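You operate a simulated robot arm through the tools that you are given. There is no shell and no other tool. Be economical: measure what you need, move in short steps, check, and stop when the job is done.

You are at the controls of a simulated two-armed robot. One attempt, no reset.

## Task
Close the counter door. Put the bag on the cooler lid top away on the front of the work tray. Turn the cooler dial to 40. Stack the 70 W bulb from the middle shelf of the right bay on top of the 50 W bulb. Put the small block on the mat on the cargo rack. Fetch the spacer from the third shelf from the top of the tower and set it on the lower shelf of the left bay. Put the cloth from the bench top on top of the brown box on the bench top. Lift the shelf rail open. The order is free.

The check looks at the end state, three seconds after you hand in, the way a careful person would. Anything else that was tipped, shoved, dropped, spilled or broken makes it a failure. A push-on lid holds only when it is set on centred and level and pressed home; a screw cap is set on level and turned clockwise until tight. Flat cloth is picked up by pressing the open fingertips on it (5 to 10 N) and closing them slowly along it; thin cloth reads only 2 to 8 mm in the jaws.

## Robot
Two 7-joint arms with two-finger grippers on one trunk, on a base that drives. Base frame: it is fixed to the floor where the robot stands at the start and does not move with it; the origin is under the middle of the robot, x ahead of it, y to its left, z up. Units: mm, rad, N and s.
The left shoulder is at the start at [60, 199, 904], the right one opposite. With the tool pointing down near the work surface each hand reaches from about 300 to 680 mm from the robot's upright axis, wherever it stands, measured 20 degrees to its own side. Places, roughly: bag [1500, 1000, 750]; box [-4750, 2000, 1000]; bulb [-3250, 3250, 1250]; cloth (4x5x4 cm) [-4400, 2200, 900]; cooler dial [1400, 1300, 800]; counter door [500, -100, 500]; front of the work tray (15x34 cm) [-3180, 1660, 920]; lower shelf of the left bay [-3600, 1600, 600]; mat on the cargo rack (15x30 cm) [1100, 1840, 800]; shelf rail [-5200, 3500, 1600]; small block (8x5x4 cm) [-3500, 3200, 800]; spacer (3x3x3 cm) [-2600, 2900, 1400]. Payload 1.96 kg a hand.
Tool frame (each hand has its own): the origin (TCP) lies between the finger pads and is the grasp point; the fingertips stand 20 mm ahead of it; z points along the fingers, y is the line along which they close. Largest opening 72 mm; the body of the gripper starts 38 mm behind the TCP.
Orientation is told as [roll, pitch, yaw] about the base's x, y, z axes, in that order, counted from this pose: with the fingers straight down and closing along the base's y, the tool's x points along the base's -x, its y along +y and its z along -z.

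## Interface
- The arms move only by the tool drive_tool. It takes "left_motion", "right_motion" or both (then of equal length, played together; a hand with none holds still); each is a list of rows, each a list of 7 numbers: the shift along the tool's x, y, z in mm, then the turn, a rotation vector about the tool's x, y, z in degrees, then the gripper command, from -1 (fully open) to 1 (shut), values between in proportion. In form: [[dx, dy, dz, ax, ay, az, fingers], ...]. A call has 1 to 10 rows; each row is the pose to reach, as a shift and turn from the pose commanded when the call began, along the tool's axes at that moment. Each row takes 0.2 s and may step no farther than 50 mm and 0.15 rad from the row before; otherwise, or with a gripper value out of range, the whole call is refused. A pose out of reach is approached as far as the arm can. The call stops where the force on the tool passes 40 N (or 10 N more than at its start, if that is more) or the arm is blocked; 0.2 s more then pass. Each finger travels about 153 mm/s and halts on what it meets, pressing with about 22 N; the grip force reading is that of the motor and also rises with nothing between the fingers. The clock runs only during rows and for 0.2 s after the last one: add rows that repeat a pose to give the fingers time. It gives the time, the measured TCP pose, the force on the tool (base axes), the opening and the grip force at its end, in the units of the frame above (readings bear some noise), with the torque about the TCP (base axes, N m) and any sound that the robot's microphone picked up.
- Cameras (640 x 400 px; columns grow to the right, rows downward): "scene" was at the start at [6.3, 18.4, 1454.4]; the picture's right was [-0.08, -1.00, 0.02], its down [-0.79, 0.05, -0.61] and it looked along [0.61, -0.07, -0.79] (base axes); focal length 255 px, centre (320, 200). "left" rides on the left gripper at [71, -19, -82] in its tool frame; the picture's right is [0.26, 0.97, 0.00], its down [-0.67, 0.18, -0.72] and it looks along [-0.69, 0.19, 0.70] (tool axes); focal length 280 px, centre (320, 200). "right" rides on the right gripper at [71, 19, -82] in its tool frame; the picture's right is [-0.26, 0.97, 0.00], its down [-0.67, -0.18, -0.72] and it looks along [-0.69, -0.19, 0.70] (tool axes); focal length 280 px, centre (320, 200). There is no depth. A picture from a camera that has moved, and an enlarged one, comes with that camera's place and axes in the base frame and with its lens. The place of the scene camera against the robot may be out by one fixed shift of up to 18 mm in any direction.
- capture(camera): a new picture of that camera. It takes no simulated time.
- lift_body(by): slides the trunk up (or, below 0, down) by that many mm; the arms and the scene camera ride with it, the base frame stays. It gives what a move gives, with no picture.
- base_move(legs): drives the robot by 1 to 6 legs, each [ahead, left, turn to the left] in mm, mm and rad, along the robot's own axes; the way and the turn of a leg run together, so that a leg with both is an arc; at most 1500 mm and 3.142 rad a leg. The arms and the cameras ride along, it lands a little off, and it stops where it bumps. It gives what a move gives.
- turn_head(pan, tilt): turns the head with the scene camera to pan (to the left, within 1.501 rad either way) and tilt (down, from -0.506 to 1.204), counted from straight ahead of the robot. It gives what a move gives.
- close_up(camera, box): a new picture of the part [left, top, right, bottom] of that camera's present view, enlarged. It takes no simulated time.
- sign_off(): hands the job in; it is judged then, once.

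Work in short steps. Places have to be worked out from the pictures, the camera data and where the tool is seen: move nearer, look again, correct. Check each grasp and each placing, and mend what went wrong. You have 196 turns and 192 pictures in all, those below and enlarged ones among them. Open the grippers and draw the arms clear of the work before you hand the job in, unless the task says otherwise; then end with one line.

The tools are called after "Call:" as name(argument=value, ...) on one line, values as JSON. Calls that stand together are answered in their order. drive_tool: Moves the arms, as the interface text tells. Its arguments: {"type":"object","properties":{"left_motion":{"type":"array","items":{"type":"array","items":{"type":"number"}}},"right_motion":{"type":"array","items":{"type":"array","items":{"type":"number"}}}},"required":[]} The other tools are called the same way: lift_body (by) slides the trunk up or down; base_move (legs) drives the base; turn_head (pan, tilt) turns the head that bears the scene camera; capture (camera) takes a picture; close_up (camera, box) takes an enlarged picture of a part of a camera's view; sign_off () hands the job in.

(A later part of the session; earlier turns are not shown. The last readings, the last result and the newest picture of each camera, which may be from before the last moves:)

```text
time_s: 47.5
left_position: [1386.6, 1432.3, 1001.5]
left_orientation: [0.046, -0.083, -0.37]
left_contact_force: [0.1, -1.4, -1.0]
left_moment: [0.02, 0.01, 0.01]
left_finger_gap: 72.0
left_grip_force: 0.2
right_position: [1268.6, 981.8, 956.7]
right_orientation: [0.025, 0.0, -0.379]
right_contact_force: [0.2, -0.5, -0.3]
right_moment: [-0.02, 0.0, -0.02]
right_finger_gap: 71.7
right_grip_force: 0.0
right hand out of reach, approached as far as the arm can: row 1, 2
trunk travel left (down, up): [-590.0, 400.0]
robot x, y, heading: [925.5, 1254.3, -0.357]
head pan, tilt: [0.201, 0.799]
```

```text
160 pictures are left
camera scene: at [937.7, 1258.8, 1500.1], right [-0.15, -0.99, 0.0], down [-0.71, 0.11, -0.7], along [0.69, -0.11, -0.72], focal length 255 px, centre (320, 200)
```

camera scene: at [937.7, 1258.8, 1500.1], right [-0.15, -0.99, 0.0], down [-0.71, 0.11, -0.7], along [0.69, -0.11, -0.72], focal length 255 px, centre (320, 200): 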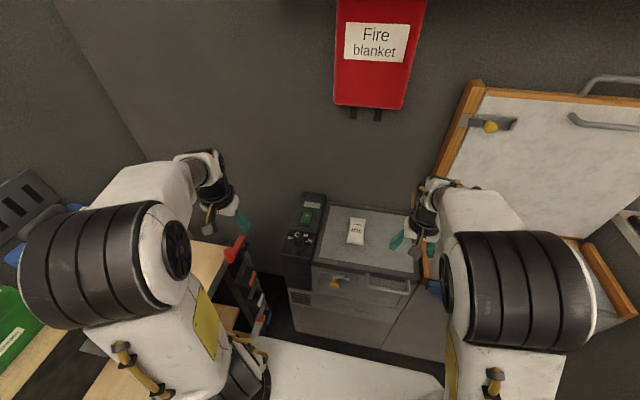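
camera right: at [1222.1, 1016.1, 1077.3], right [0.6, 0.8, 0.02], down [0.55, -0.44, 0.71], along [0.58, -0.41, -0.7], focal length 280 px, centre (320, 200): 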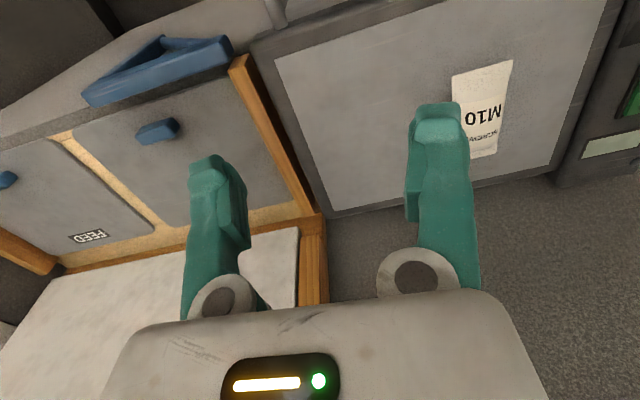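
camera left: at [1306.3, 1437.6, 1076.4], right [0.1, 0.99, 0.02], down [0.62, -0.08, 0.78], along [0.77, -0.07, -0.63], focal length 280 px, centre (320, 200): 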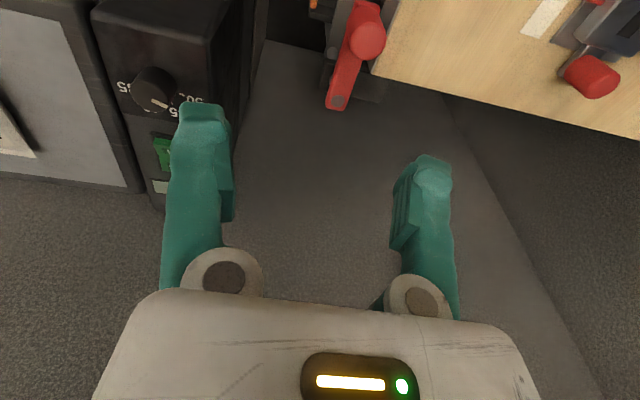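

The hands are high relative to the shoulders. I raise the trunk 120 mm and then lower the right hand to see whether reach frees up.

Call:
lift_body(by=120)

Call:
drive_tool(right_motion=[[0, 0, 30, 0, 0, 0, -1], [0, 0, 60, 0, 0, 0, -1], [0, 0, 90, 0, 0, 0, -1], [0, 0, 120, 0, 0, 0, -1], [0, 0, 120, 0, 0, 0, -1]])

Call:
drive_tool(right_motion=[[-25, 0, 0, 0, 0, 0, -1], [-50, 0, 0, 0, 0, 0, -1], [-75, 0, 0, 0, 0, 0, -1], [-75, 0, 0, 0, 0, 0, -1]])

```text
time_s: 49.0
left_position: [1386.6, 1431.0, 1122.1]
left_orientation: [0.045, -0.085, -0.369]
left_contact_force: [-0.1, -0.4, -0.1]
left_moment: [0.0, -0.03, 0.03]
left_finger_gap: 71.9
left_grip_force: 0.0
right_position: [1270.3, 979.7, 1076.7]
right_orientation: [0.026, -0.001, -0.379]
right_contact_force: [0.6, 0.5, -0.1]
right_moment: [-0.02, -0.02, 0.01]
right_finger_gap: 72.2
right_grip_force: 0.1
trunk travel left (down, up): [-710.0, 280.0]
robot x, y, heading: [922.6, 1258.4, -0.355]
head pan, tilt: [0.201, 0.799]
```

```text
time_s: 50.2
left_position: [1387.5, 1431.6, 1123.1]
left_orientation: [0.045, -0.085, -0.37]
left_contact_force: [-0.7, 0.4, 0.3]
left_moment: [0.03, 0.02, 0.0]
left_finger_gap: 72.1
left_grip_force: 0.0
right_position: [1228.3, 1002.3, 1011.1]
right_orientation: [0.027, -0.001, -0.379]
right_contact_force: [-0.3, 0.1, -0.4]
right_moment: [-0.04, 0.03, 0.01]
right_finger_gap: 71.9
right_grip_force: 0.1
right hand out of reach, approached as far as the arm can: row 1, 2, 3, 4, 5
trunk travel left (down, up): [-710.0, 280.0]
robot x, y, heading: [923.3, 1258.9, -0.36]
head pan, tilt: [0.201, 0.799]
```

```text
time_s: 51.2
left_position: [1386.2, 1432.1, 1122.5]
left_orientation: [0.045, -0.084, -0.371]
left_contact_force: [-0.2, 0.2, -0.6]
left_moment: [-0.03, -0.01, -0.01]
left_finger_gap: 71.5
left_grip_force: 0.1
right_position: [1253.8, 993.9, 1044.4]
right_orientation: [0.027, -0.002, -0.378]
right_contact_force: [0.0, -0.1, 0.2]
right_moment: [0.0, -0.01, 0.03]
right_finger_gap: 71.7
right_grip_force: 0.1
right hand out of reach, approached as far as the arm can: row 1, 2, 3, 4
trunk travel left (down, up): [-710.0, 280.0]
robot x, y, heading: [922.8, 1259.7, -0.359]
head pan, tilt: [0.201, 0.799]
```

The right arm slides on a limit surface. I test sideways motion (outward) and then forward.

Call:
drive_tool(right_motion=[[0, -40, 0, 0, 0, 0, -1], [0, -80, 0, 0, 0, 0, -1], [0, -120, 0, 0, 0, 0, -1], [-30, -120, 0, 0, 0, 0, -1], [-60, -120, 0, 0, 0, 0, -1], [-90, -120, 0, 0, 0, 0, -1], [-120, -120, 0, 0, 0, 0, -1]])

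Call:
turn_head(pan=-0.5, tilt=0.9)

Call:
capture(camera="scene")

```text
time_s: 52.8
left_position: [1386.5, 1431.5, 1123.4]
left_orientation: [0.042, -0.084, -0.37]
left_contact_force: [-0.2, 0.7, -0.2]
left_moment: [0.04, 0.02, 0.02]
left_finger_gap: 72.1
left_grip_force: 0.0
right_position: [1229.7, 910.5, 1088.1]
right_orientation: [0.025, 0.0, -0.38]
right_contact_force: [-0.7, -0.9, 0.0]
right_moment: [0.03, 0.01, 0.02]
right_finger_gap: 72.1
right_grip_force: 0.1
right hand out of reach, approached as far as the arm can: row 1, 2, 3, 4, 5, 6, 7
trunk travel left (down, up): [-710.0, 280.0]
robot x, y, heading: [925.1, 1261.1, -0.36]
head pan, tilt: [0.201, 0.799]
```

```text
time_s: 53.9
left_position: [1387.5, 1431.2, 1122.8]
left_orientation: [0.045, -0.083, -0.37]
left_contact_force: [0.1, 0.2, -0.1]
left_moment: [0.01, -0.03, -0.02]
left_finger_gap: 72.1
left_grip_force: 0.0
right_position: [1228.6, 911.1, 1088.1]
right_orientation: [0.025, -0.003, -0.381]
right_contact_force: [-0.5, -0.8, -0.4]
right_moment: [0.01, -0.04, 0.03]
right_finger_gap: 72.1
right_grip_force: 0.1
trunk travel left (down, up): [-710.0, 280.0]
robot x, y, heading: [919.3, 1259.3, -0.359]
head pan, tilt: [-0.499, 0.901]
```

```text
159 pictures are left
camera scene: at [907.7, 1214.3, 1612.1], right [-0.75, -0.66, 0.0], down [-0.51, 0.59, -0.62], along [0.41, -0.47, -0.78], focal length 255 px, centre (320, 200)
```

scene: 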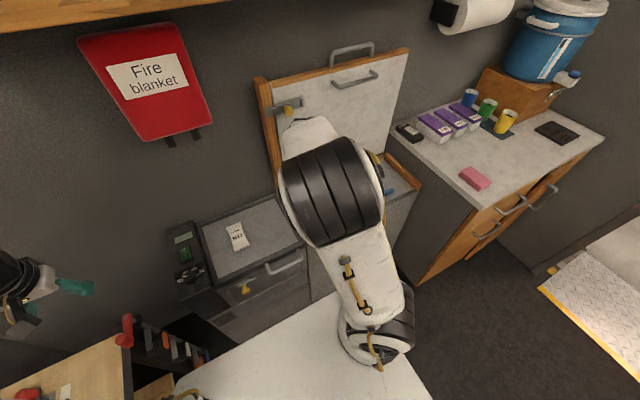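

I check whether the left arm moves freely: forward and down toward the dial side.

Call:
drive_tool(left_motion=[[0, -20, 25, 0, 0, 0, -1], [0, -40, 50, 0, 0, 0, -1], [0, -60, 75, 0, 0, 0, -1], [0, -80, 100, 0, 0, 0, -1], [-20, -80, 120, 0, 0, 0, -1], [-40, -80, 140, 0, 0, 0, -1], [-40, -80, 140, 0, 0, 0, -1]])

Call:
turn_head(pan=0.2, tilt=0.8)

Call:
capture(camera="scene")

```text
time_s: 55.5
left_position: [1376.9, 1356.0, 1013.1]
left_orientation: [0.045, -0.086, -0.371]
left_contact_force: [-0.1, -0.5, 0.1]
left_moment: [-0.01, 0.0, -0.02]
left_finger_gap: 71.9
left_grip_force: 0.0
left hand out of reach, approached as far as the arm can: row 5, 6, 7
right_position: [1230.1, 910.2, 1087.4]
right_orientation: [0.025, 0.001, -0.38]
right_contact_force: [0.2, -0.5, 0.7]
right_moment: [-0.01, -0.03, 0.0]
right_finger_gap: 71.9
right_grip_force: 0.0
trunk travel left (down, up): [-710.0, 280.0]
robot x, y, heading: [921.2, 1256.7, -0.357]
head pan, tilt: [-0.499, 0.901]
```

```text
time_s: 56.5
left_position: [1378.6, 1356.0, 1013.8]
left_orientation: [0.044, -0.084, -0.37]
left_contact_force: [-0.2, 0.7, -0.4]
left_moment: [0.02, 0.02, 0.01]
left_finger_gap: 72.1
left_grip_force: 0.0
right_position: [1230.2, 909.2, 1088.6]
right_orientation: [0.024, -0.001, -0.381]
right_contact_force: [-0.8, -0.2, 0.5]
right_moment: [0.02, -0.01, 0.0]
right_finger_gap: 72.2
right_grip_force: 0.1
trunk travel left (down, up): [-710.0, 280.0]
robot x, y, heading: [920.4, 1258.9, -0.352]
head pan, tilt: [0.201, 0.799]
```

```text
158 pictures are left
camera scene: at [937.8, 1258.5, 1620.0], right [-0.16, -0.99, 0.0], down [-0.71, 0.11, -0.7], along [0.69, -0.11, -0.72], focal length 255 px, centre (320, 200)
```

scene: 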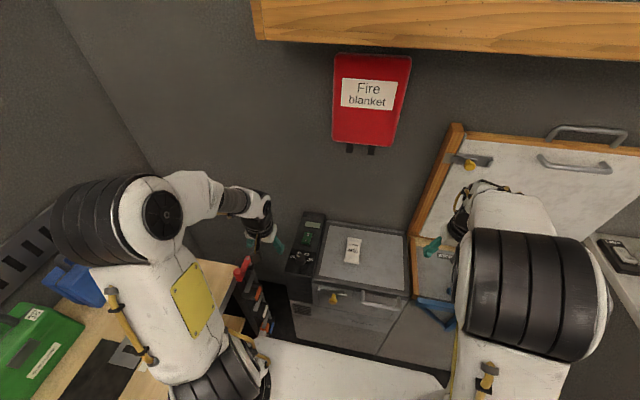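

I test several single directions in one call to find which ones the right arm can follow.

Call:
drive_tool(right_motion=[[0, 0, 0, 0, 0, 0, -1], [0, 0, -30, 0, 0, 0, -1], [0, 0, 0, 0, 0, 0, -1], [30, 0, 0, 0, 0, 0, -1], [0, 0, 0, 0, 0, 0, -1], [0, -40, 0, 0, 0, 0, -1], [0, 0, 0, 0, 0, 0, -1], [0, 0, 0, 0, -8, 0, -1], [0, 0, 0, 0, 0, 8, -1], [0, 0, 0, 0, 0, 0, -1]])

Call:
drive_tool(right_motion=[[0, 0, 0, 0, 0, 0, -1], [0, 0, 0, 0, 8, 0, -1], [0, 0, 0, 0, 0, 0, -1], [0, 0, 0, 0, 0, -8, -1], [0, 0, 0, 0, 0, 0, -1], [0, 0, 0, 8, 0, 0, -1], [0, 0, 0, 0, 0, 0, -1], [0, 0, 0, -8, 0, 0, -1], [0, 0, 0, 0, 0, 0, -1]])

```text
refused: row 9 steps farther than a row can; nothing moved
```

```text
time_s: 58.5
left_position: [1379.5, 1357.7, 1013.0]
left_orientation: [0.045, -0.083, -0.372]
left_contact_force: [0.6, 0.1, 0.1]
left_moment: [-0.02, -0.02, 0.0]
left_finger_gap: 72.2
left_grip_force: 0.1
right_position: [1224.2, 915.1, 1088.2]
right_orientation: [0.025, 0.0, -0.38]
right_contact_force: [0.0, 0.9, 0.9]
right_moment: [0.02, -0.02, 0.0]
right_finger_gap: 71.9
right_grip_force: 0.1
right hand out of reach, approached as far as the arm can: row 2, 6, 8
trunk travel left (down, up): [-710.0, 280.0]
robot x, y, heading: [922.7, 1257.2, -0.359]
head pan, tilt: [0.201, 0.799]
```

The shoulder seems at a limit in this posture. I try retreating, going outward, and then down, to let the elbow swing another way.

Call:
drive_tool(right_motion=[[30, 0, 0, 0, 0, 0, -1], [60, 0, 0, 0, 0, 0, -1], [60, -40, 0, 0, 0, 0, -1], [60, -80, 0, 0, 0, 0, -1], [60, -120, 0, 0, 0, 0, -1], [60, -120, 30, 0, 0, 0, -1], [60, -120, 60, 0, 0, 0, -1], [60, -120, 90, 0, 0, 0, -1], [60, -120, 120, 0, 0, 0, -1], [60, -120, 150, 0, 0, 0, -1]])

Call:
capture(camera="scene")

```text
time_s: 60.7
left_position: [1378.6, 1355.9, 1013.2]
left_orientation: [0.044, -0.083, -0.37]
left_contact_force: [0.4, 0.3, 0.6]
left_moment: [0.01, -0.01, -0.01]
left_finger_gap: 71.6
left_grip_force: 0.1
right_position: [1101.7, 884.9, 1008.5]
right_orientation: [0.024, -0.001, -0.379]
right_contact_force: [-0.8, 0.2, 0.1]
right_moment: [-0.01, -0.01, 0.02]
right_finger_gap: 72.0
right_grip_force: 0.0
right hand out of reach, approached as far as the arm can: row 5, 6, 7, 8, 9, 10
trunk travel left (down, up): [-710.0, 280.0]
robot x, y, heading: [922.6, 1259.0, -0.357]
head pan, tilt: [0.201, 0.799]
```

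```text
157 pictures are left
camera scene: at [937.6, 1258.6, 1620.0], right [-0.15, -0.99, 0.0], down [-0.71, 0.11, -0.7], along [0.69, -0.11, -0.72], focal length 255 px, centre (320, 200)
```

scene: 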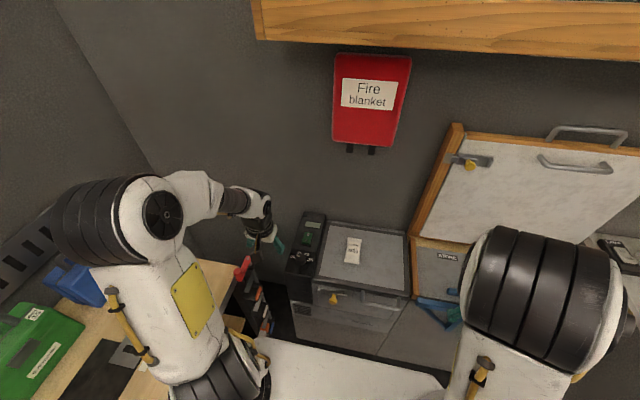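

I try freeing it via yaw: rotate the right hand about vertical while going forward at this lower height.

Call:
drive_tool(right_motion=[[0, 0, 0, 0, 0, -8, -1], [0, 0, 0, 0, 0, -16, -1], [0, 0, 0, 0, 0, -24, -1], [0, 0, 0, 0, 0, -32, -1], [0, 0, 0, 0, 0, -40, -1], [-30, 0, 0, 0, 0, -40, -1], [-60, 0, 0, 0, 0, -40, -1], [-90, 0, 0, 0, 0, -40, -1], [-120, 0, 0, 0, 0, -40, -1], [-150, 0, 0, 0, 0, -40, -1]])

Call:
drive_tool(right_motion=[[0, 0, 0, 0, 0, 8, -1], [0, 0, 0, 0, 0, 16, -1], [0, 0, 0, 0, 0, 24, -1], [0, 0, 0, 0, 0, 32, -1], [0, 0, 0, 0, 0, 40, -1], [0, 0, 0, 0, 0, 48, -1], [0, 0, 0, 0, 0, 56, -1], [0, 0, 0, 0, 0, 64, -1], [0, 0, 0, 0, 0, 72, -1], [0, 0, 0, 0, 0, 80, -1]])

Call:
capture(camera="scene")

```text
time_s: 62.9
left_position: [1378.9, 1355.2, 1013.1]
left_orientation: [0.043, -0.084, -0.37]
left_contact_force: [0.3, -0.2, 0.0]
left_moment: [0.02, -0.01, -0.04]
left_finger_gap: 72.4
left_grip_force: 0.0
right_position: [1181.4, 886.5, 1058.7]
right_orientation: [0.021, -0.018, 0.316]
right_contact_force: [-0.3, -0.2, -0.4]
right_moment: [-0.02, 0.01, 0.0]
right_finger_gap: 71.9
right_grip_force: 0.0
right hand out of reach, approached as far as the arm can: row 6, 7, 8, 9, 10
trunk travel left (down, up): [-710.0, 280.0]
robot x, y, heading: [922.8, 1255.6, -0.349]
head pan, tilt: [0.201, 0.799]
```

```text
time_s: 65.1
left_position: [1378.7, 1355.6, 1013.0]
left_orientation: [0.048, -0.085, -0.37]
left_contact_force: [-0.3, -0.5, 0.3]
left_moment: [0.02, 0.01, -0.01]
left_finger_gap: 72.1
left_grip_force: 0.1
right_position: [1131.3, 865.3, 1046.9]
right_orientation: [0.047, 0.011, -1.06]
right_contact_force: [-0.9, 0.2, 0.4]
right_moment: [-0.01, 0.02, -0.03]
right_finger_gap: 72.1
right_grip_force: 0.1
right hand out of reach, approached as far as the arm can: row 9, 10
trunk travel left (down, up): [-710.0, 280.0]
robot x, y, heading: [925.6, 1261.9, -0.355]
head pan, tilt: [0.201, 0.799]
```

```text
156 pictures are left
camera scene: at [937.3, 1258.0, 1620.0], right [-0.15, -0.99, 0.0], down [-0.71, 0.11, -0.7], along [0.69, -0.11, -0.72], focal length 255 px, centre (320, 200)
```

scene: 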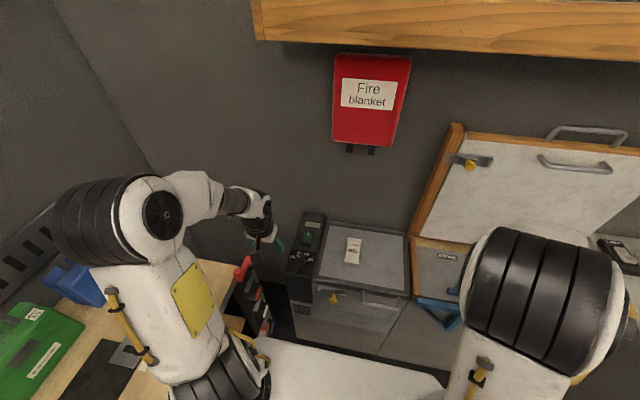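

The geometry shows the upper arm stays frozen at a tilt of ~23° forward: a shoulder limit in this branch. I try bringing the right hand back close to the body so the upper arm passes vertical, then outward.

Call:
drive_tool(right_motion=[[0, 0, 0, 0, 0, -8, -1], [0, 0, 0, 0, 0, -16, -1], [0, 0, 0, 0, 0, -24, -1], [0, 0, 0, 0, 0, -32, -1], [0, 0, 0, 0, 0, -39, -1]])

Call:
drive_tool(right_motion=[[25, 15, -10, 0, 0, 0, -1], [50, 30, -20, 0, 0, 0, -1], [75, 45, -30, 0, 0, 0, -1], [100, 60, -40, 0, 0, 0, -1], [125, 75, -50, 0, 0, 0, -1], [150, 90, -60, 0, 0, 0, -1]])

Call:
drive_tool(right_motion=[[0, -40, 0, 0, 0, 0, -1], [0, -80, 0, 0, 0, 0, -1], [0, -120, 0, 0, 0, 0, -1], [0, -160, 0, 0, 0, 0, -1], [0, -200, 0, 0, 0, 0, -1], [0, -240, 0, 0, 0, 0, -1]])

Call:
capture(camera="scene")

```text
time_s: 66.3
left_position: [1378.9, 1355.2, 1012.3]
left_orientation: [0.046, -0.083, -0.37]
left_contact_force: [-0.5, 0.2, -0.9]
left_moment: [0.01, -0.04, -0.01]
left_finger_gap: 72.1
left_grip_force: 0.1
right_position: [1132.2, 865.4, 1044.6]
right_orientation: [0.027, 0.001, -0.395]
right_contact_force: [-0.3, -0.6, 0.2]
right_moment: [-0.03, 0.02, 0.0]
right_finger_gap: 72.0
right_grip_force: 0.0
trunk travel left (down, up): [-710.0, 280.0]
robot x, y, heading: [920.7, 1258.6, -0.356]
head pan, tilt: [0.201, 0.799]
```

```text
time_s: 67.7
left_position: [1378.6, 1356.1, 1012.6]
left_orientation: [0.042, -0.084, -0.371]
left_contact_force: [0.6, 0.0, 0.3]
left_moment: [0.04, 0.01, 0.03]
left_finger_gap: 71.8
left_grip_force: 0.0
right_position: [1103.3, 949.7, 1060.1]
right_orientation: [0.026, 0.004, -0.396]
right_contact_force: [0.0, -0.3, 0.0]
right_moment: [0.0, -0.02, -0.01]
right_finger_gap: 72.0
right_grip_force: 0.1
right hand out of reach, approached as far as the arm can: row 3, 4, 5, 6
trunk travel left (down, up): [-710.0, 280.0]
robot x, y, heading: [922.9, 1260.3, -0.359]
head pan, tilt: [0.201, 0.799]
```

```text
time_s: 69.1
left_position: [1378.2, 1354.7, 1013.6]
left_orientation: [0.047, -0.085, -0.37]
left_contact_force: [0.2, -0.3, 0.3]
left_moment: [0.0, -0.02, 0.02]
left_finger_gap: 72.0
left_grip_force: 0.1
right_position: [1014.4, 800.0, 1083.5]
right_orientation: [0.026, 0.002, -0.396]
right_contact_force: [-0.2, 0.8, -0.1]
right_moment: [-0.01, -0.03, 0.01]
right_finger_gap: 72.1
right_grip_force: 0.1
right hand out of reach, approached as far as the arm can: row 4, 5, 6
trunk travel left (down, up): [-710.0, 280.0]
robot x, y, heading: [923.8, 1256.8, -0.357]
head pan, tilt: [0.201, 0.799]
```

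```text
155 pictures are left
camera scene: at [937.8, 1258.2, 1620.0], right [-0.15, -0.99, 0.0], down [-0.71, 0.11, -0.7], along [0.69, -0.11, -0.72], focal length 255 px, centre (320, 200)
```

scene: 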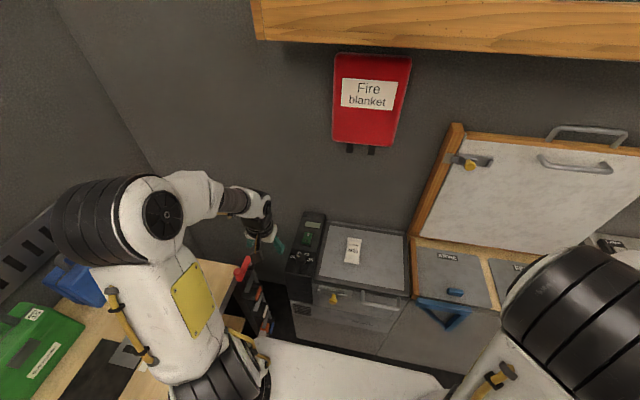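

I test the outer reach at a greater height: right hand up, then far forward.

Call:
drive_tool(right_motion=[[-40, 20, -10, 0, 0, 0, -1], [-80, 40, -20, 0, 0, 0, -1], [-120, 60, -40, 0, 0, 0, -1], [-160, 80, -60, 0, 0, 0, -1], [-200, 100, -80, 0, 0, 0, -1], [-240, 120, -90, 0, 0, 0, -1], [-280, 120, -90, 0, 0, 0, -1], [-320, 120, -90, 0, 0, 0, -1], [-360, 120, -90, 0, 0, 0, -1], [-400, 120, -90, 0, 0, 0, -1]])

Call:
capture(camera="scene")

```text
time_s: 71.3
left_position: [1379.7, 1355.9, 1013.9]
left_orientation: [0.043, -0.083, -0.371]
left_contact_force: [0.3, -0.3, -0.7]
left_moment: [0.01, -0.01, 0.01]
left_finger_gap: 71.7
left_grip_force: 0.1
right_position: [1257.9, 892.5, 1203.1]
right_orientation: [0.024, -0.001, -0.398]
right_contact_force: [0.6, -0.5, 0.3]
right_moment: [-0.01, 0.0, -0.01]
right_finger_gap: 71.9
right_grip_force: 0.0
right hand out of reach, approached as far as the arm can: row 2, 3, 4, 5, 6, 7, 8, 9, 10
trunk travel left (down, up): [-710.0, 280.0]
robot x, y, heading: [925.4, 1255.4, -0.354]
head pan, tilt: [0.201, 0.799]
```

```text
154 pictures are left
camera scene: at [937.9, 1258.9, 1620.0], right [-0.15, -0.99, 0.0], down [-0.71, 0.11, -0.7], along [0.69, -0.11, -0.72], focal length 255 px, centre (320, 200)
```

scene: 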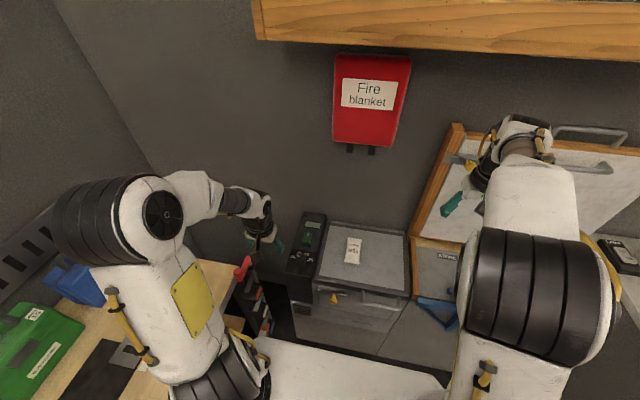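

The usable reach in this posture is about 300–440 mm ahead, and best near or above shoulder height. I adapt: work closer with the trunk lowered. First left hand up and over toward the dial, right hand inward.

Call:
drive_tool(left_motion=[[0, -10, -25, 0, 0, 0, -1], [0, -20, -50, 0, 0, 0, -1], [0, -30, -75, 0, 0, 0, -1], [0, -40, -100, 0, 0, 0, -1], [0, -50, -125, 0, 0, 0, -1], [0, -60, -150, 0, 0, 0, -1]], right_motion=[[0, 30, 10, 0, 0, 0, -1], [0, 60, 20, 0, 0, 0, -1], [0, 90, 30, 0, 0, 0, -1], [0, 120, 40, 0, 0, 0, -1], [10, 150, 40, 0, 0, 0, -1], [10, 180, 40, 0, 0, 0, -1]])

Call:
base_move(legs=[[60, 0, 0]])

Call:
lift_body(by=-200)

Call:
capture(camera="scene")

```text
time_s: 72.7
left_position: [1341.9, 1294.1, 1118.0]
left_orientation: [0.045, -0.084, -0.37]
left_contact_force: [-0.3, -0.2, 0.2]
left_moment: [0.01, -0.01, 0.0]
left_finger_gap: 71.8
left_grip_force: 0.0
left hand out of reach, approached as far as the arm can: row 5, 6
right_position: [1271.9, 985.1, 1162.1]
right_orientation: [0.031, 0.0, -0.392]
right_contact_force: [-0.2, -0.7, -0.8]
right_moment: [0.0, 0.0, 0.0]
right_finger_gap: 71.9
right_grip_force: 0.0
right hand out of reach, approached as far as the arm can: row 3, 4, 5, 6
trunk travel left (down, up): [-710.0, 280.0]
robot x, y, heading: [923.8, 1253.9, -0.355]
head pan, tilt: [0.201, 0.799]
```

```text
time_s: 73.7
left_position: [1398.9, 1273.0, 1118.6]
left_orientation: [0.045, -0.083, -0.37]
left_contact_force: [0.8, 0.0, 0.1]
left_moment: [-0.01, -0.03, -0.02]
left_finger_gap: 72.0
left_grip_force: 0.1
right_position: [1328.9, 963.6, 1164.4]
right_orientation: [0.029, -0.002, -0.395]
right_contact_force: [0.3, -0.1, -0.3]
right_moment: [0.01, 0.0, -0.02]
right_finger_gap: 72.1
right_grip_force: 0.1
trunk travel left (down, up): [-710.0, 280.0]
robot x, y, heading: [981.1, 1239.8, -0.353]
head pan, tilt: [0.201, 0.799]
```

```text
time_s: 75.9
left_position: [1399.5, 1273.5, 918.3]
left_orientation: [0.044, -0.085, -0.371]
left_contact_force: [0.5, -0.4, -0.1]
left_moment: [0.0, 0.04, 0.03]
left_finger_gap: 71.9
left_grip_force: 0.0
right_position: [1329.4, 963.5, 962.3]
right_orientation: [0.03, -0.001, -0.395]
right_contact_force: [0.2, 0.4, -0.1]
right_moment: [-0.02, -0.04, 0.01]
right_finger_gap: 72.3
right_grip_force: 0.0
trunk travel left (down, up): [-510.0, 480.0]
robot x, y, heading: [981.0, 1239.2, -0.357]
head pan, tilt: [0.201, 0.799]
```

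```text
153 pictures are left
camera scene: at [995.0, 1237.3, 1420.1], right [-0.16, -0.99, 0.0], down [-0.71, 0.11, -0.7], along [0.69, -0.11, -0.72], focal length 255 px, centre (320, 200)
```

scene: 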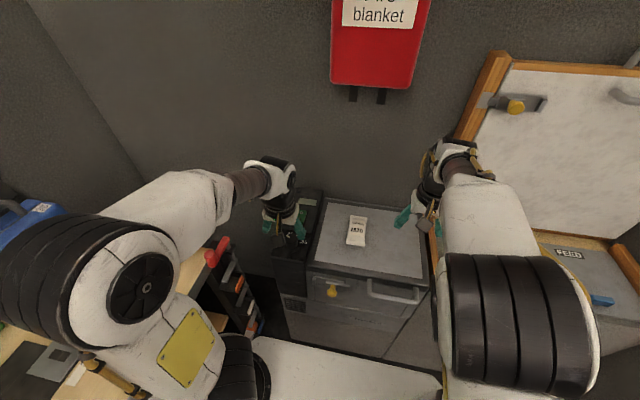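

The left hand is nearly over the dial. I drive 50 mm closer, lower the trunk 60 mm, and look with the left camera.

Call:
base_move(legs=[[50, 0, 0]])

Call:
lift_body(by=-50)

Call:
capture(camera="left")

Call:
close_up(camera="scene", box=[240, 180, 400, 300])

```text
time_s: 76.8
left_position: [1448.3, 1255.2, 917.8]
left_orientation: [0.043, -0.083, -0.37]
left_contact_force: [0.4, 0.1, -0.1]
left_moment: [0.01, 0.04, 0.01]
left_finger_gap: 72.2
left_grip_force: 0.1
right_position: [1377.4, 946.5, 961.7]
right_orientation: [0.031, 0.001, -0.394]
right_contact_force: [0.1, -0.2, 0.5]
right_moment: [0.01, 0.06, 0.02]
right_finger_gap: 72.0
right_grip_force: 0.0
trunk travel left (down, up): [-510.0, 480.0]
robot x, y, heading: [1026.5, 1220.6, -0.36]
head pan, tilt: [0.201, 0.799]
```

```text
time_s: 77.7
left_position: [1448.2, 1255.3, 867.6]
left_orientation: [0.044, -0.085, -0.369]
left_contact_force: [-0.9, 0.0, 0.3]
left_moment: [-0.02, -0.02, 0.01]
left_finger_gap: 72.3
left_grip_force: 0.1
right_position: [1376.0, 946.4, 914.1]
right_orientation: [0.029, -0.001, -0.394]
right_contact_force: [-0.5, 0.1, 0.3]
right_moment: [-0.01, 0.03, -0.02]
right_finger_gap: 72.1
right_grip_force: 0.0
trunk travel left (down, up): [-460.0, 530.0]
robot x, y, heading: [1025.5, 1218.4, -0.355]
head pan, tilt: [0.201, 0.799]
```

```text
152 pictures are left
camera left: at [1366.5, 1261.9, 942.4], right [0.1, 0.99, 0.02], down [0.62, -0.08, 0.78], along [0.77, -0.07, -0.63], focal length 280 px, centre (320, 200)
```

left: 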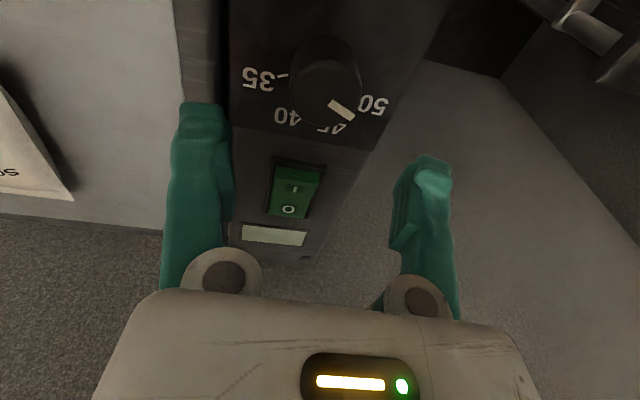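

```text
3.33 times, centred on (320, 240) of scene
camera zoom: at [1042.2, 1219.7, 1370.0], right [-0.16, -0.99, 0.0], down [-0.71, 0.11, -0.7], along [0.69, -0.11, -0.72], focal length 851 px, centre (320, 67)
```

zoom: 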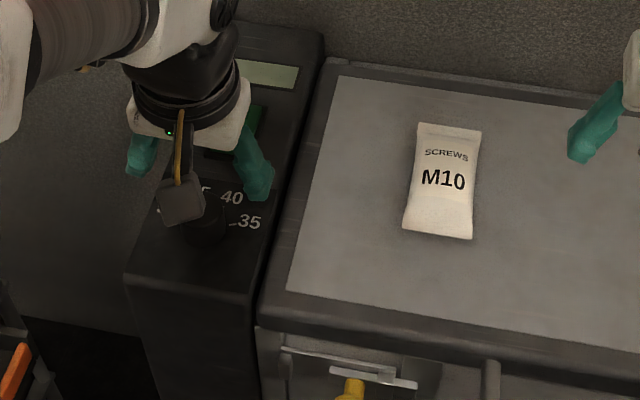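

I zoom in on the dial to read its pointer.

Call:
close_up(camera="left", box=[225, 20, 405, 140])

```text
3.33 times, centred on (315, 80) of left
camera zoom: at [1366.5, 1261.9, 942.4], right [0.1, 0.99, 0.02], down [0.62, -0.08, 0.78], along [0.77, -0.07, -0.63], focal length 935 px, centre (337, 600)
```

zoom: 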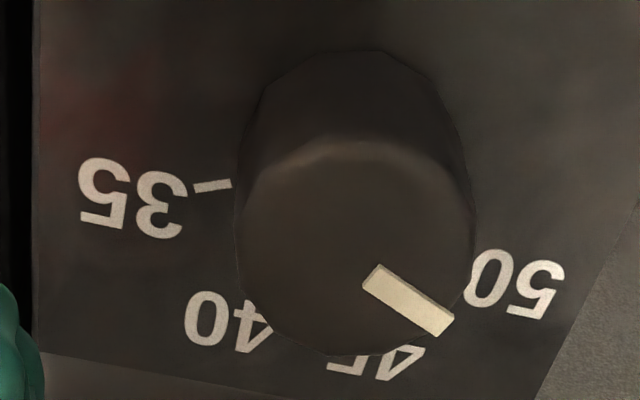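

The pointer is near 50, so it must turn roughly 85° clockwise. Knob axis ≈ (1447,1259), top z≈805, diameter ≈35. I level the hand, pre-turn 35° counter-clockwise, and descend around it.

Call:
drive_tool(left_motion=[[0, 1, 0, 1, 2, -7, -0.5], [1, 2, 0, 2, 4, -14, -0.5], [2, 3, 0, 2.5, 4.9, -21, -0.5], [2, 3, 0, 2.5, 4.9, -28, -0.5], [2, 3, 0, 2.5, 4.9, -35, -0.5], [2, 3, 20, 2.5, 4.9, -35, -0.5], [2, 3, 20, 2.5, 4.9, -35, -0.5]])

Call:
capture(camera="left")

```text
time_s: 79.3
left_position: [1447.1, 1260.6, 848.8]
left_orientation: [-0.027, -0.001, 0.242]
left_contact_force: [-0.6, -0.9, 0.5]
left_moment: [-0.02, 0.02, 0.01]
left_finger_gap: 54.1
left_grip_force: 0.1
left hand out of reach, approached as far as the arm can: row 1, 2, 3, 4, 5
right_position: [1376.6, 945.2, 912.9]
right_orientation: [0.029, -0.001, -0.393]
right_contact_force: [-0.6, 1.1, 0.3]
right_moment: [0.0, 0.02, -0.02]
right_finger_gap: 72.1
right_grip_force: 0.1
trunk travel left (down, up): [-460.0, 530.0]
robot x, y, heading: [1025.1, 1221.8, -0.357]
head pan, tilt: [0.201, 0.799]
```

```text
149 pictures are left
camera left: at [1382.2, 1226.2, 929.9], right [-0.49, 0.87, -0.03], down [0.61, 0.36, 0.71], along [0.63, 0.33, -0.7], focal length 280 px, centre (320, 200)
```

left: 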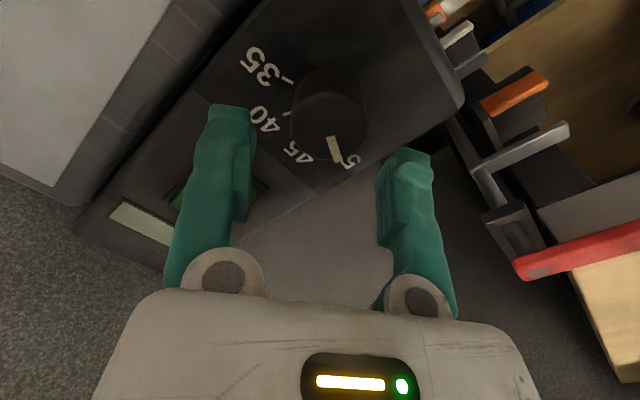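

Centred well over the knob, pointer clearly at 50. I descend 44 mm and close on the knob.

Call:
drive_tool(left_motion=[[0, 2, 12, 0, 0, 0, -0.5], [0, 2, 24, 0, 0, 0, -0.5], [0, 2, 36, 0, 0, 0, -0.5], [0, 2, 44, 0, 0, 0, -0.5], [0, 2, 44, 0, 0, 0, 1], [0, 2, 44, 0, 0, 0, 1]])

Call:
capture(camera="left")

```text
time_s: 80.3
left_position: [1448.1, 1264.5, 811.6]
left_orientation: [-0.038, -0.015, 0.246]
left_contact_force: [-10.7, 16.3, 40.3]
left_moment: [1.86, 0.86, 0.22]
left_finger_gap: 40.7
left_grip_force: 22.2
right_position: [1372.4, 950.8, 916.4]
right_orientation: [0.028, -0.007, -0.391]
right_contact_force: [-0.1, 1.5, 0.4]
right_moment: [-0.06, 0.0, -0.01]
right_finger_gap: 71.8
right_grip_force: 0.1
trunk travel left (down, up): [-460.0, 530.0]
robot x, y, heading: [1025.8, 1220.3, -0.358]
head pan, tilt: [0.201, 0.799]
stopped in row 5 (left hand): the force on the tool passed its limit at 49 N (the readings are from after the stop); the commanded pose is now the measured one
```

```text
148 pictures are left
camera left: at [1381.4, 1231.4, 892.8], right [-0.49, 0.87, -0.04], down [0.59, 0.36, 0.72], along [0.64, 0.32, -0.7], focal length 280 px, centre (320, 200)
```

left: 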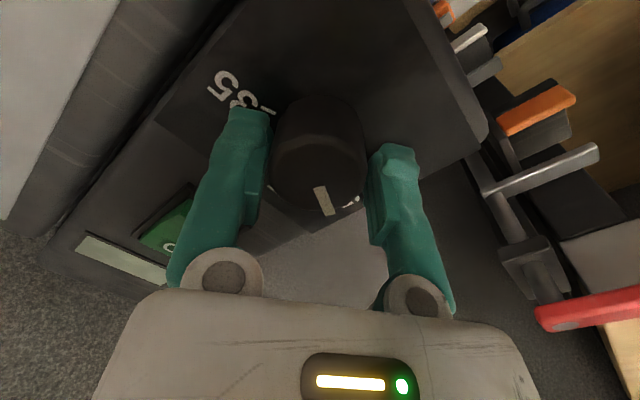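

The tips pressed on the panel. I open a bit, lift 6 mm and grip again.

Call:
drive_tool(left_motion=[[0, 0, 0, 0, 0, 0, -0.4], [0, 0, -4, 0, 0, 0, -0.4], [0, 0, -7, 0, 0, 0, -0.4], [0, 0, -7, 0, 0, 0, 1], [0, 0, -7, 0, 0, 0, 1]])

```text
time_s: 81.5
left_position: [1451.5, 1262.5, 814.3]
left_orientation: [-0.031, -0.005, 0.243]
left_contact_force: [-2.2, 19.1, -18.7]
left_moment: [0.29, 0.02, -0.25]
left_finger_gap: 32.9
left_grip_force: 40.1
right_position: [1377.7, 949.1, 912.2]
right_orientation: [0.028, -0.003, -0.392]
right_contact_force: [-0.4, 0.6, 0.4]
right_moment: [0.02, -0.01, 0.0]
right_finger_gap: 72.0
right_grip_force: 0.1
trunk travel left (down, up): [-460.0, 530.0]
robot x, y, heading: [1028.8, 1218.1, -0.354]
head pan, tilt: [0.201, 0.799]
```

Gripped (gap 33). I rotate clockwise 80°.

Call:
drive_tool(left_motion=[[0, 0, 0, 0, 0, 8, 1], [0, 0, 0, 0, 0, 16, 1], [0, 0, 0, 0, 0, 24, 1], [0, 0, 0, 0, 0, 32, 1], [0, 0, 0, 0, 0, 40, 1], [0, 0, 0, 0, 0, 48, 1], [0, 0, 0, 0, 0, 56, 1], [0, 0, 0, 0, 0, 64, 1], [0, 0, 0, 0, 0, 72, 1], [0, 0, 0, 0, 0, 80, 1]])

Call:
capture(camera="left")

```text
time_s: 83.1
left_position: [1449.7, 1253.6, 815.4]
left_orientation: [-0.017, -0.038, -0.66]
left_contact_force: [0.9, -19.7, -6.6]
left_moment: [-0.61, -0.09, 0.17]
left_finger_gap: 31.3
left_grip_force: 39.8
right_position: [1377.1, 943.7, 911.6]
right_orientation: [0.032, 0.001, -0.395]
right_contact_force: [0.4, 0.5, -0.4]
right_moment: [-0.05, -0.01, 0.01]
right_finger_gap: 72.1
right_grip_force: 0.1
trunk travel left (down, up): [-460.0, 530.0]
robot x, y, heading: [1021.9, 1219.0, -0.356]
head pan, tilt: [0.201, 0.799]
stopped in row 7 (left hand): the force on the tool passed its limit at 42 N (the readings are from after the stop); the commanded pose is now the measured one
```

```text
147 pictures are left
camera left: at [1381.1, 1283.7, 894.2], right [0.39, 0.92, -0.03], down [0.63, -0.24, 0.74], along [0.67, -0.3, -0.68], focal length 280 px, centre (320, 200)
```

left: 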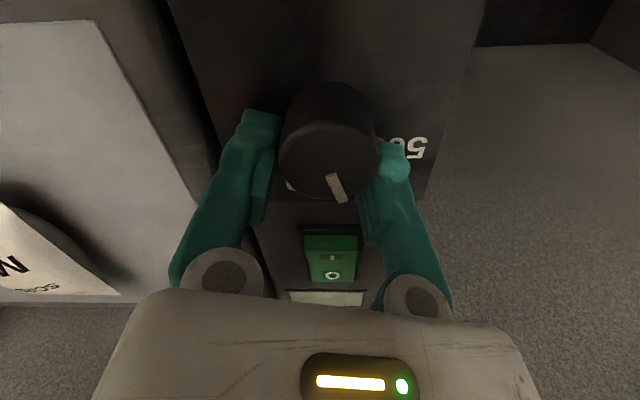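

Turned about 52°. I release, rise, and look at the reading.

Call:
drive_tool(left_motion=[[0, 0, 0, 0, 0, 0, -0.4], [0, 0, -15, 0, 0, 0, -0.5], [0, 0, -30, 0, 0, 0, -0.5], [0, 0, -45, 0, 0, -8, -0.5], [0, 0, -45, 0, 0, -16, -0.5]])

Call:
close_up(camera="left", box=[220, 20, 440, 180])

```text
time_s: 84.3
left_position: [1448.3, 1257.9, 854.5]
left_orientation: [-0.026, -0.034, -0.378]
left_contact_force: [0.8, -1.1, -0.1]
left_moment: [-0.01, -0.01, -0.02]
left_finger_gap: 54.0
left_grip_force: 0.0
left hand out of reach, approached as far as the arm can: row 4, 5
right_position: [1376.2, 945.8, 911.4]
right_orientation: [0.029, -0.001, -0.394]
right_contact_force: [-0.7, 0.5, 0.0]
right_moment: [0.01, -0.04, -0.01]
right_finger_gap: 72.0
right_grip_force: 0.1
trunk travel left (down, up): [-460.0, 530.0]
robot x, y, heading: [1029.3, 1217.1, -0.355]
head pan, tilt: [0.201, 0.799]
```

```text
2.50 times, centred on (330, 100) of left
camera zoom: at [1374.0, 1268.7, 933.6], right [0.11, 0.99, -0.03], down [0.68, -0.05, 0.73], along [0.73, -0.11, -0.68], focal length 701 px, centre (295, 450)
```

zoom: 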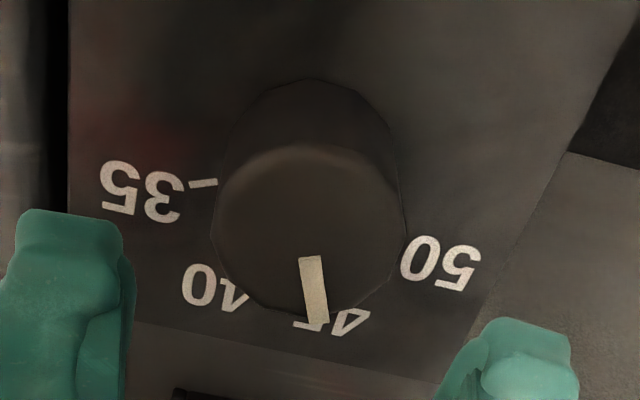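

Now reading about 45. I turn the hand back, regrip and turn about 45° more.

Call:
drive_tool(left_motion=[[0, 0, 10, -1, 1, -8, -0.5], [0, 0, 20, -1.5, 1.9, -16, -0.5], [0, 0, 30, -1.5, 1.9, -24, -0.5], [0, 0, 39, -1.5, 1.9, -25, -0.5], [0, 0, 39, -1.5, 1.9, -25, 1], [0, 0, 39, -1.5, 1.9, -25, 1]])

Call:
drive_tool(left_motion=[[0, 0, 0, 0, 0, 8, 1], [0, 0, 0, 0, 0, 16, 1], [0, 0, 0, 0, 0, 24, 1], [0, 0, 0, 0, 0, 32, 1], [0, 0, 0, 0, 0, 40, 1], [0, 0, 0, 0, 0, 46, 1], [0, 0, 0, 0, 0, 46, 1]])

Call:
drive_tool(left_motion=[[0, 0, 0, 0, 0, 0, -0.4], [0, 0, -15, 0, 0, 0, -0.5], [0, 0, -30, 0, 0, -8, -0.5], [0, 0, -40, 0, 0, -16, -0.5], [0, 0, -40, 0, 0, -24, -0.5]])

Call:
close_up(camera="left", box=[220, 20, 440, 180])

```text
time_s: 85.7
left_position: [1450.0, 1261.5, 815.7]
left_orientation: [-0.004, 0.012, 0.058]
left_contact_force: [3.1, 28.8, 2.0]
left_moment: [0.7, -0.01, -0.25]
left_finger_gap: 33.8
left_grip_force: 40.3
right_position: [1376.4, 949.2, 914.0]
right_orientation: [0.026, -0.001, -0.392]
right_contact_force: [0.5, -0.4, 0.4]
right_moment: [-0.02, -0.01, 0.0]
right_finger_gap: 72.1
right_grip_force: 0.3
trunk travel left (down, up): [-460.0, 530.0]
robot x, y, heading: [1022.9, 1216.6, -0.362]
head pan, tilt: [0.201, 0.799]
```

```text
time_s: 87.3
left_position: [1449.1, 1253.5, 814.7]
left_orientation: [-0.01, 0.006, -0.749]
left_contact_force: [-12.1, -11.9, -18.1]
left_moment: [-0.22, -0.27, 0.18]
left_finger_gap: 33.9
left_grip_force: 39.8
right_position: [1375.8, 944.3, 911.6]
right_orientation: [0.03, -0.002, -0.394]
right_contact_force: [-0.3, -0.5, 0.6]
right_moment: [0.01, 0.02, 0.0]
right_finger_gap: 72.0
right_grip_force: 0.0
trunk travel left (down, up): [-460.0, 530.0]
robot x, y, heading: [1028.5, 1220.3, -0.361]
head pan, tilt: [0.201, 0.799]
```

```text
time_s: 88.5
left_position: [1448.1, 1257.2, 843.0]
left_orientation: [-0.006, 0.006, -0.326]
left_contact_force: [-0.3, -0.8, -0.7]
left_moment: [-0.02, -0.03, 0.0]
left_finger_gap: 53.9
left_grip_force: 0.0
left hand out of reach, approached as far as the arm can: row 3, 4, 5
right_position: [1376.7, 944.8, 912.9]
right_orientation: [0.03, -0.002, -0.395]
right_contact_force: [0.0, 0.2, -0.1]
right_moment: [0.0, 0.0, 0.03]
right_finger_gap: 71.9
right_grip_force: 0.0
trunk travel left (down, up): [-460.0, 530.0]
robot x, y, heading: [1029.4, 1216.8, -0.358]
head pan, tilt: [0.201, 0.799]
```

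```text
2.50 times, centred on (330, 100) of left
camera zoom: at [1374.5, 1262.1, 924.2], right [0.06, 1.0, -0.01], down [0.7, -0.04, 0.71], along [0.71, -0.05, -0.7], focal length 701 px, centre (295, 450)
```

zoom: 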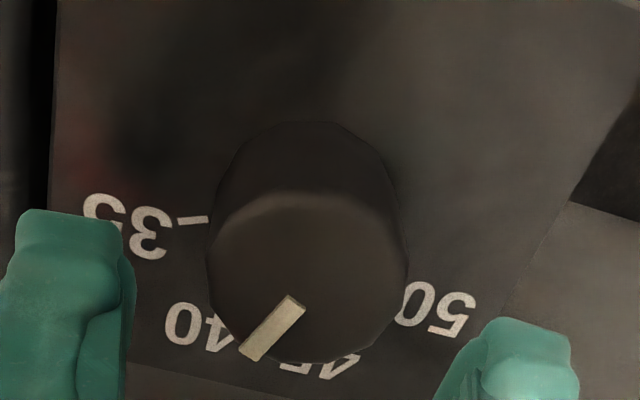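

By projecting to the panel plane, the pointer is at about -41° and the "40" mark at -45°, so about 4–5° remains. I regrip and turn 9° (allowing for slip).

Call:
drive_tool(left_motion=[[0, 0, 10, 0, 0, 0, -0.5], [0, 0, 20, 0, 0, 0, -0.5], [0, 0, 28, 0, 0, 0, -0.5], [0, 0, 28, 0, 0, 0, 1], [0, 0, 28, 0, 0, 0, 1], [0, 0, 28, 0, 0, 4, 1], [0, 0, 28, 0, 0, 9, 1], [0, 0, 28, 0, 0, 9, 1]])

Call:
drive_tool(left_motion=[[0, 0, 0, 0, 0, 0, -0.4], [0, 0, -15, 0, 0, 0, -0.5], [0, 0, -28, 0, 0, -8, -0.5], [0, 0, -28, 0, 0, -8, -0.5]])

Call:
close_up(camera="left", box=[220, 20, 440, 180])

```text
time_s: 90.3
left_position: [1445.7, 1257.3, 813.7]
left_orientation: [-0.01, 0.006, -0.485]
left_contact_force: [4.2, -0.1, -2.2]
left_moment: [-0.08, -0.2, 0.02]
left_finger_gap: 34.7
left_grip_force: 40.0
right_position: [1376.9, 945.4, 912.8]
right_orientation: [0.031, -0.001, -0.394]
right_contact_force: [0.4, -0.2, -0.6]
right_moment: [0.0, 0.02, -0.01]
right_finger_gap: 72.1
right_grip_force: 0.1
trunk travel left (down, up): [-460.0, 530.0]
robot x, y, heading: [1026.5, 1219.4, -0.357]
head pan, tilt: [0.201, 0.799]
```

```text
time_s: 91.3
left_position: [1446.4, 1256.6, 842.0]
left_orientation: [-0.006, 0.01, -0.344]
left_contact_force: [-0.3, 0.4, 0.3]
left_moment: [0.02, 0.03, 0.02]
left_finger_gap: 54.1
left_grip_force: 0.0
right_position: [1375.4, 945.3, 912.6]
right_orientation: [0.03, 0.0, -0.394]
right_contact_force: [1.3, 0.0, -0.8]
right_moment: [-0.01, -0.01, 0.05]
right_finger_gap: 72.1
right_grip_force: 0.0
trunk travel left (down, up): [-460.0, 530.0]
robot x, y, heading: [1024.1, 1216.2, -0.358]
head pan, tilt: [0.201, 0.799]
```

```text
2.50 times, centred on (330, 100) of left
camera zoom: at [1373.9, 1262.9, 923.6], right [0.08, 1.0, 0.0], down [0.7, -0.05, 0.71], along [0.71, -0.06, -0.71], focal length 701 px, centre (295, 450)
```

zoom: 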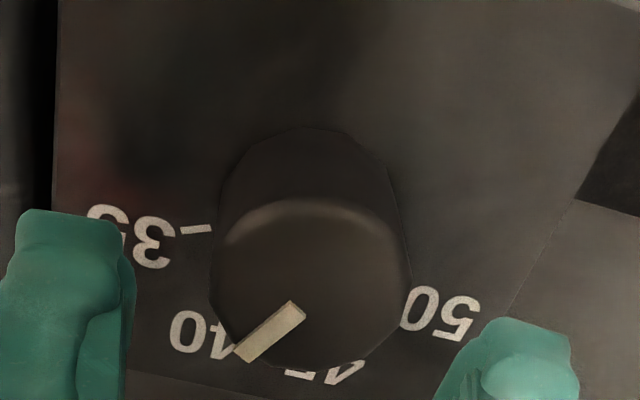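

The pointer now reads 40. Next the bag: I raise the trunk a little and shift the base right so the left hand can reach it.

Call:
lift_body(by=80)

Call:
base_move(legs=[[0, -185, 0]])

Call:
capture(camera="left")

```text
time_s: 92.5
left_position: [1446.2, 1257.1, 921.3]
left_orientation: [-0.007, 0.01, -0.346]
left_contact_force: [-0.1, -0.1, 0.4]
left_moment: [0.01, 0.04, 0.0]
left_finger_gap: 53.8
left_grip_force: 0.1
right_position: [1375.6, 944.8, 992.4]
right_orientation: [0.031, -0.001, -0.393]
right_contact_force: [0.0, -0.2, -0.1]
right_moment: [0.01, -0.04, 0.02]
right_finger_gap: 71.9
right_grip_force: 0.0
trunk travel left (down, up): [-540.0, 450.0]
robot x, y, heading: [1028.8, 1215.3, -0.352]
head pan, tilt: [0.201, 0.799]
```

```text
time_s: 94.0
left_position: [1382.9, 1086.4, 922.7]
left_orientation: [-0.005, 0.008, -0.343]
left_contact_force: [-0.1, 0.3, 0.5]
left_moment: [0.05, -0.03, -0.01]
left_finger_gap: 54.1
left_grip_force: 0.0
right_position: [1312.5, 775.4, 991.1]
right_orientation: [0.03, -0.001, -0.392]
right_contact_force: [-0.4, -0.1, -0.2]
right_moment: [0.04, -0.02, -0.02]
right_finger_gap: 72.3
right_grip_force: 0.1
trunk travel left (down, up): [-540.0, 450.0]
robot x, y, heading: [962.7, 1047.2, -0.357]
head pan, tilt: [0.201, 0.799]
```

```text
143 pictures are left
camera left: at [1310.1, 1092.7, 1003.6], right [0.08, 1.0, 0.0], down [0.7, -0.05, 0.71], along [0.71, -0.06, -0.71], focal length 280 px, centre (320, 200)
```

left: 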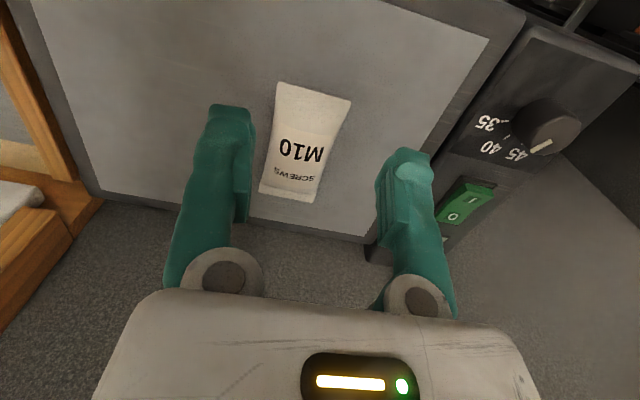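

Bag centre ≈ (1429,1071), top z≈823, aligned with the hand. I drive 25 mm ahead, lower the trunk 60 mm and centre the hand over it.

Call:
base_move(legs=[[25, 0, 0]])

Call:
lift_body(by=-50)

Call:
drive_tool(left_motion=[[-13, 0, 0, 0, 0, 0, -1], [-26, 0, 0, 0, 0, 0, -1], [-26, 0, 0, 0, 0, 0, -1]])

Call:
capture(camera="left")

```text
time_s: 94.8
left_position: [1406.3, 1079.3, 921.2]
left_orientation: [-0.008, 0.009, -0.343]
left_contact_force: [0.5, 0.1, -0.2]
left_moment: [0.02, -0.02, 0.01]
left_finger_gap: 53.9
left_grip_force: 0.1
right_position: [1336.6, 767.2, 991.6]
right_orientation: [0.029, -0.001, -0.394]
right_contact_force: [0.7, -0.7, 0.6]
right_moment: [0.01, 0.01, 0.0]
right_finger_gap: 72.3
right_grip_force: 0.0
trunk travel left (down, up): [-540.0, 450.0]
robot x, y, heading: [992.8, 1043.0, -0.356]
head pan, tilt: [0.201, 0.799]
```

```text
time_s: 95.7
left_position: [1405.9, 1080.7, 872.5]
left_orientation: [-0.007, 0.008, -0.345]
left_contact_force: [-0.6, 0.5, -0.7]
left_moment: [-0.01, 0.01, -0.01]
left_finger_gap: 54.1
left_grip_force: 0.1
right_position: [1336.3, 767.8, 942.5]
right_orientation: [0.03, -0.002, -0.392]
right_contact_force: [0.7, -0.2, 0.9]
right_moment: [0.03, 0.02, -0.02]
right_finger_gap: 72.1
right_grip_force: 0.1
trunk travel left (down, up): [-490.0, 500.0]
robot x, y, heading: [985.4, 1039.7, -0.357]
head pan, tilt: [0.201, 0.799]
```

```text
time_s: 96.5
left_position: [1431.1, 1072.3, 867.5]
left_orientation: [-0.006, 0.003, -0.343]
left_contact_force: [-0.2, -0.5, -0.7]
left_moment: [0.0, -0.03, 0.01]
left_finger_gap: 72.1
left_grip_force: 0.0
left hand out of reach, approached as far as the arm can: row 2, 3
right_position: [1336.5, 767.7, 942.8]
right_orientation: [0.031, -0.001, -0.393]
right_contact_force: [0.3, 0.1, 0.2]
right_moment: [-0.01, 0.01, -0.01]
right_finger_gap: 72.1
right_grip_force: 0.1
trunk travel left (down, up): [-490.0, 500.0]
robot x, y, heading: [985.5, 1043.0, -0.358]
head pan, tilt: [0.201, 0.799]
```

```text
142 pictures are left
camera left: at [1357.6, 1077.7, 949.2], right [0.08, 1.0, -0.01], down [0.7, -0.05, 0.71], along [0.71, -0.06, -0.7], focal length 280 px, centre (320, 200)
```

left: 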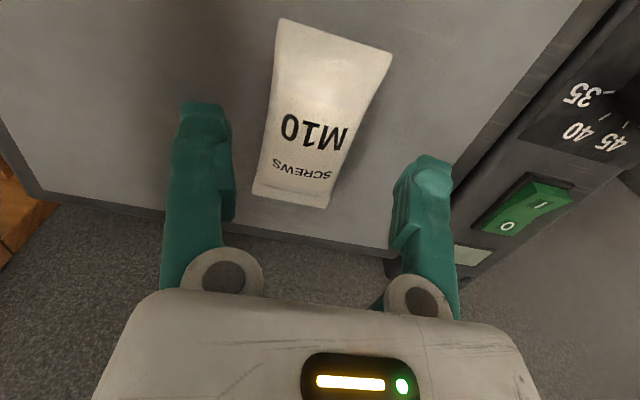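

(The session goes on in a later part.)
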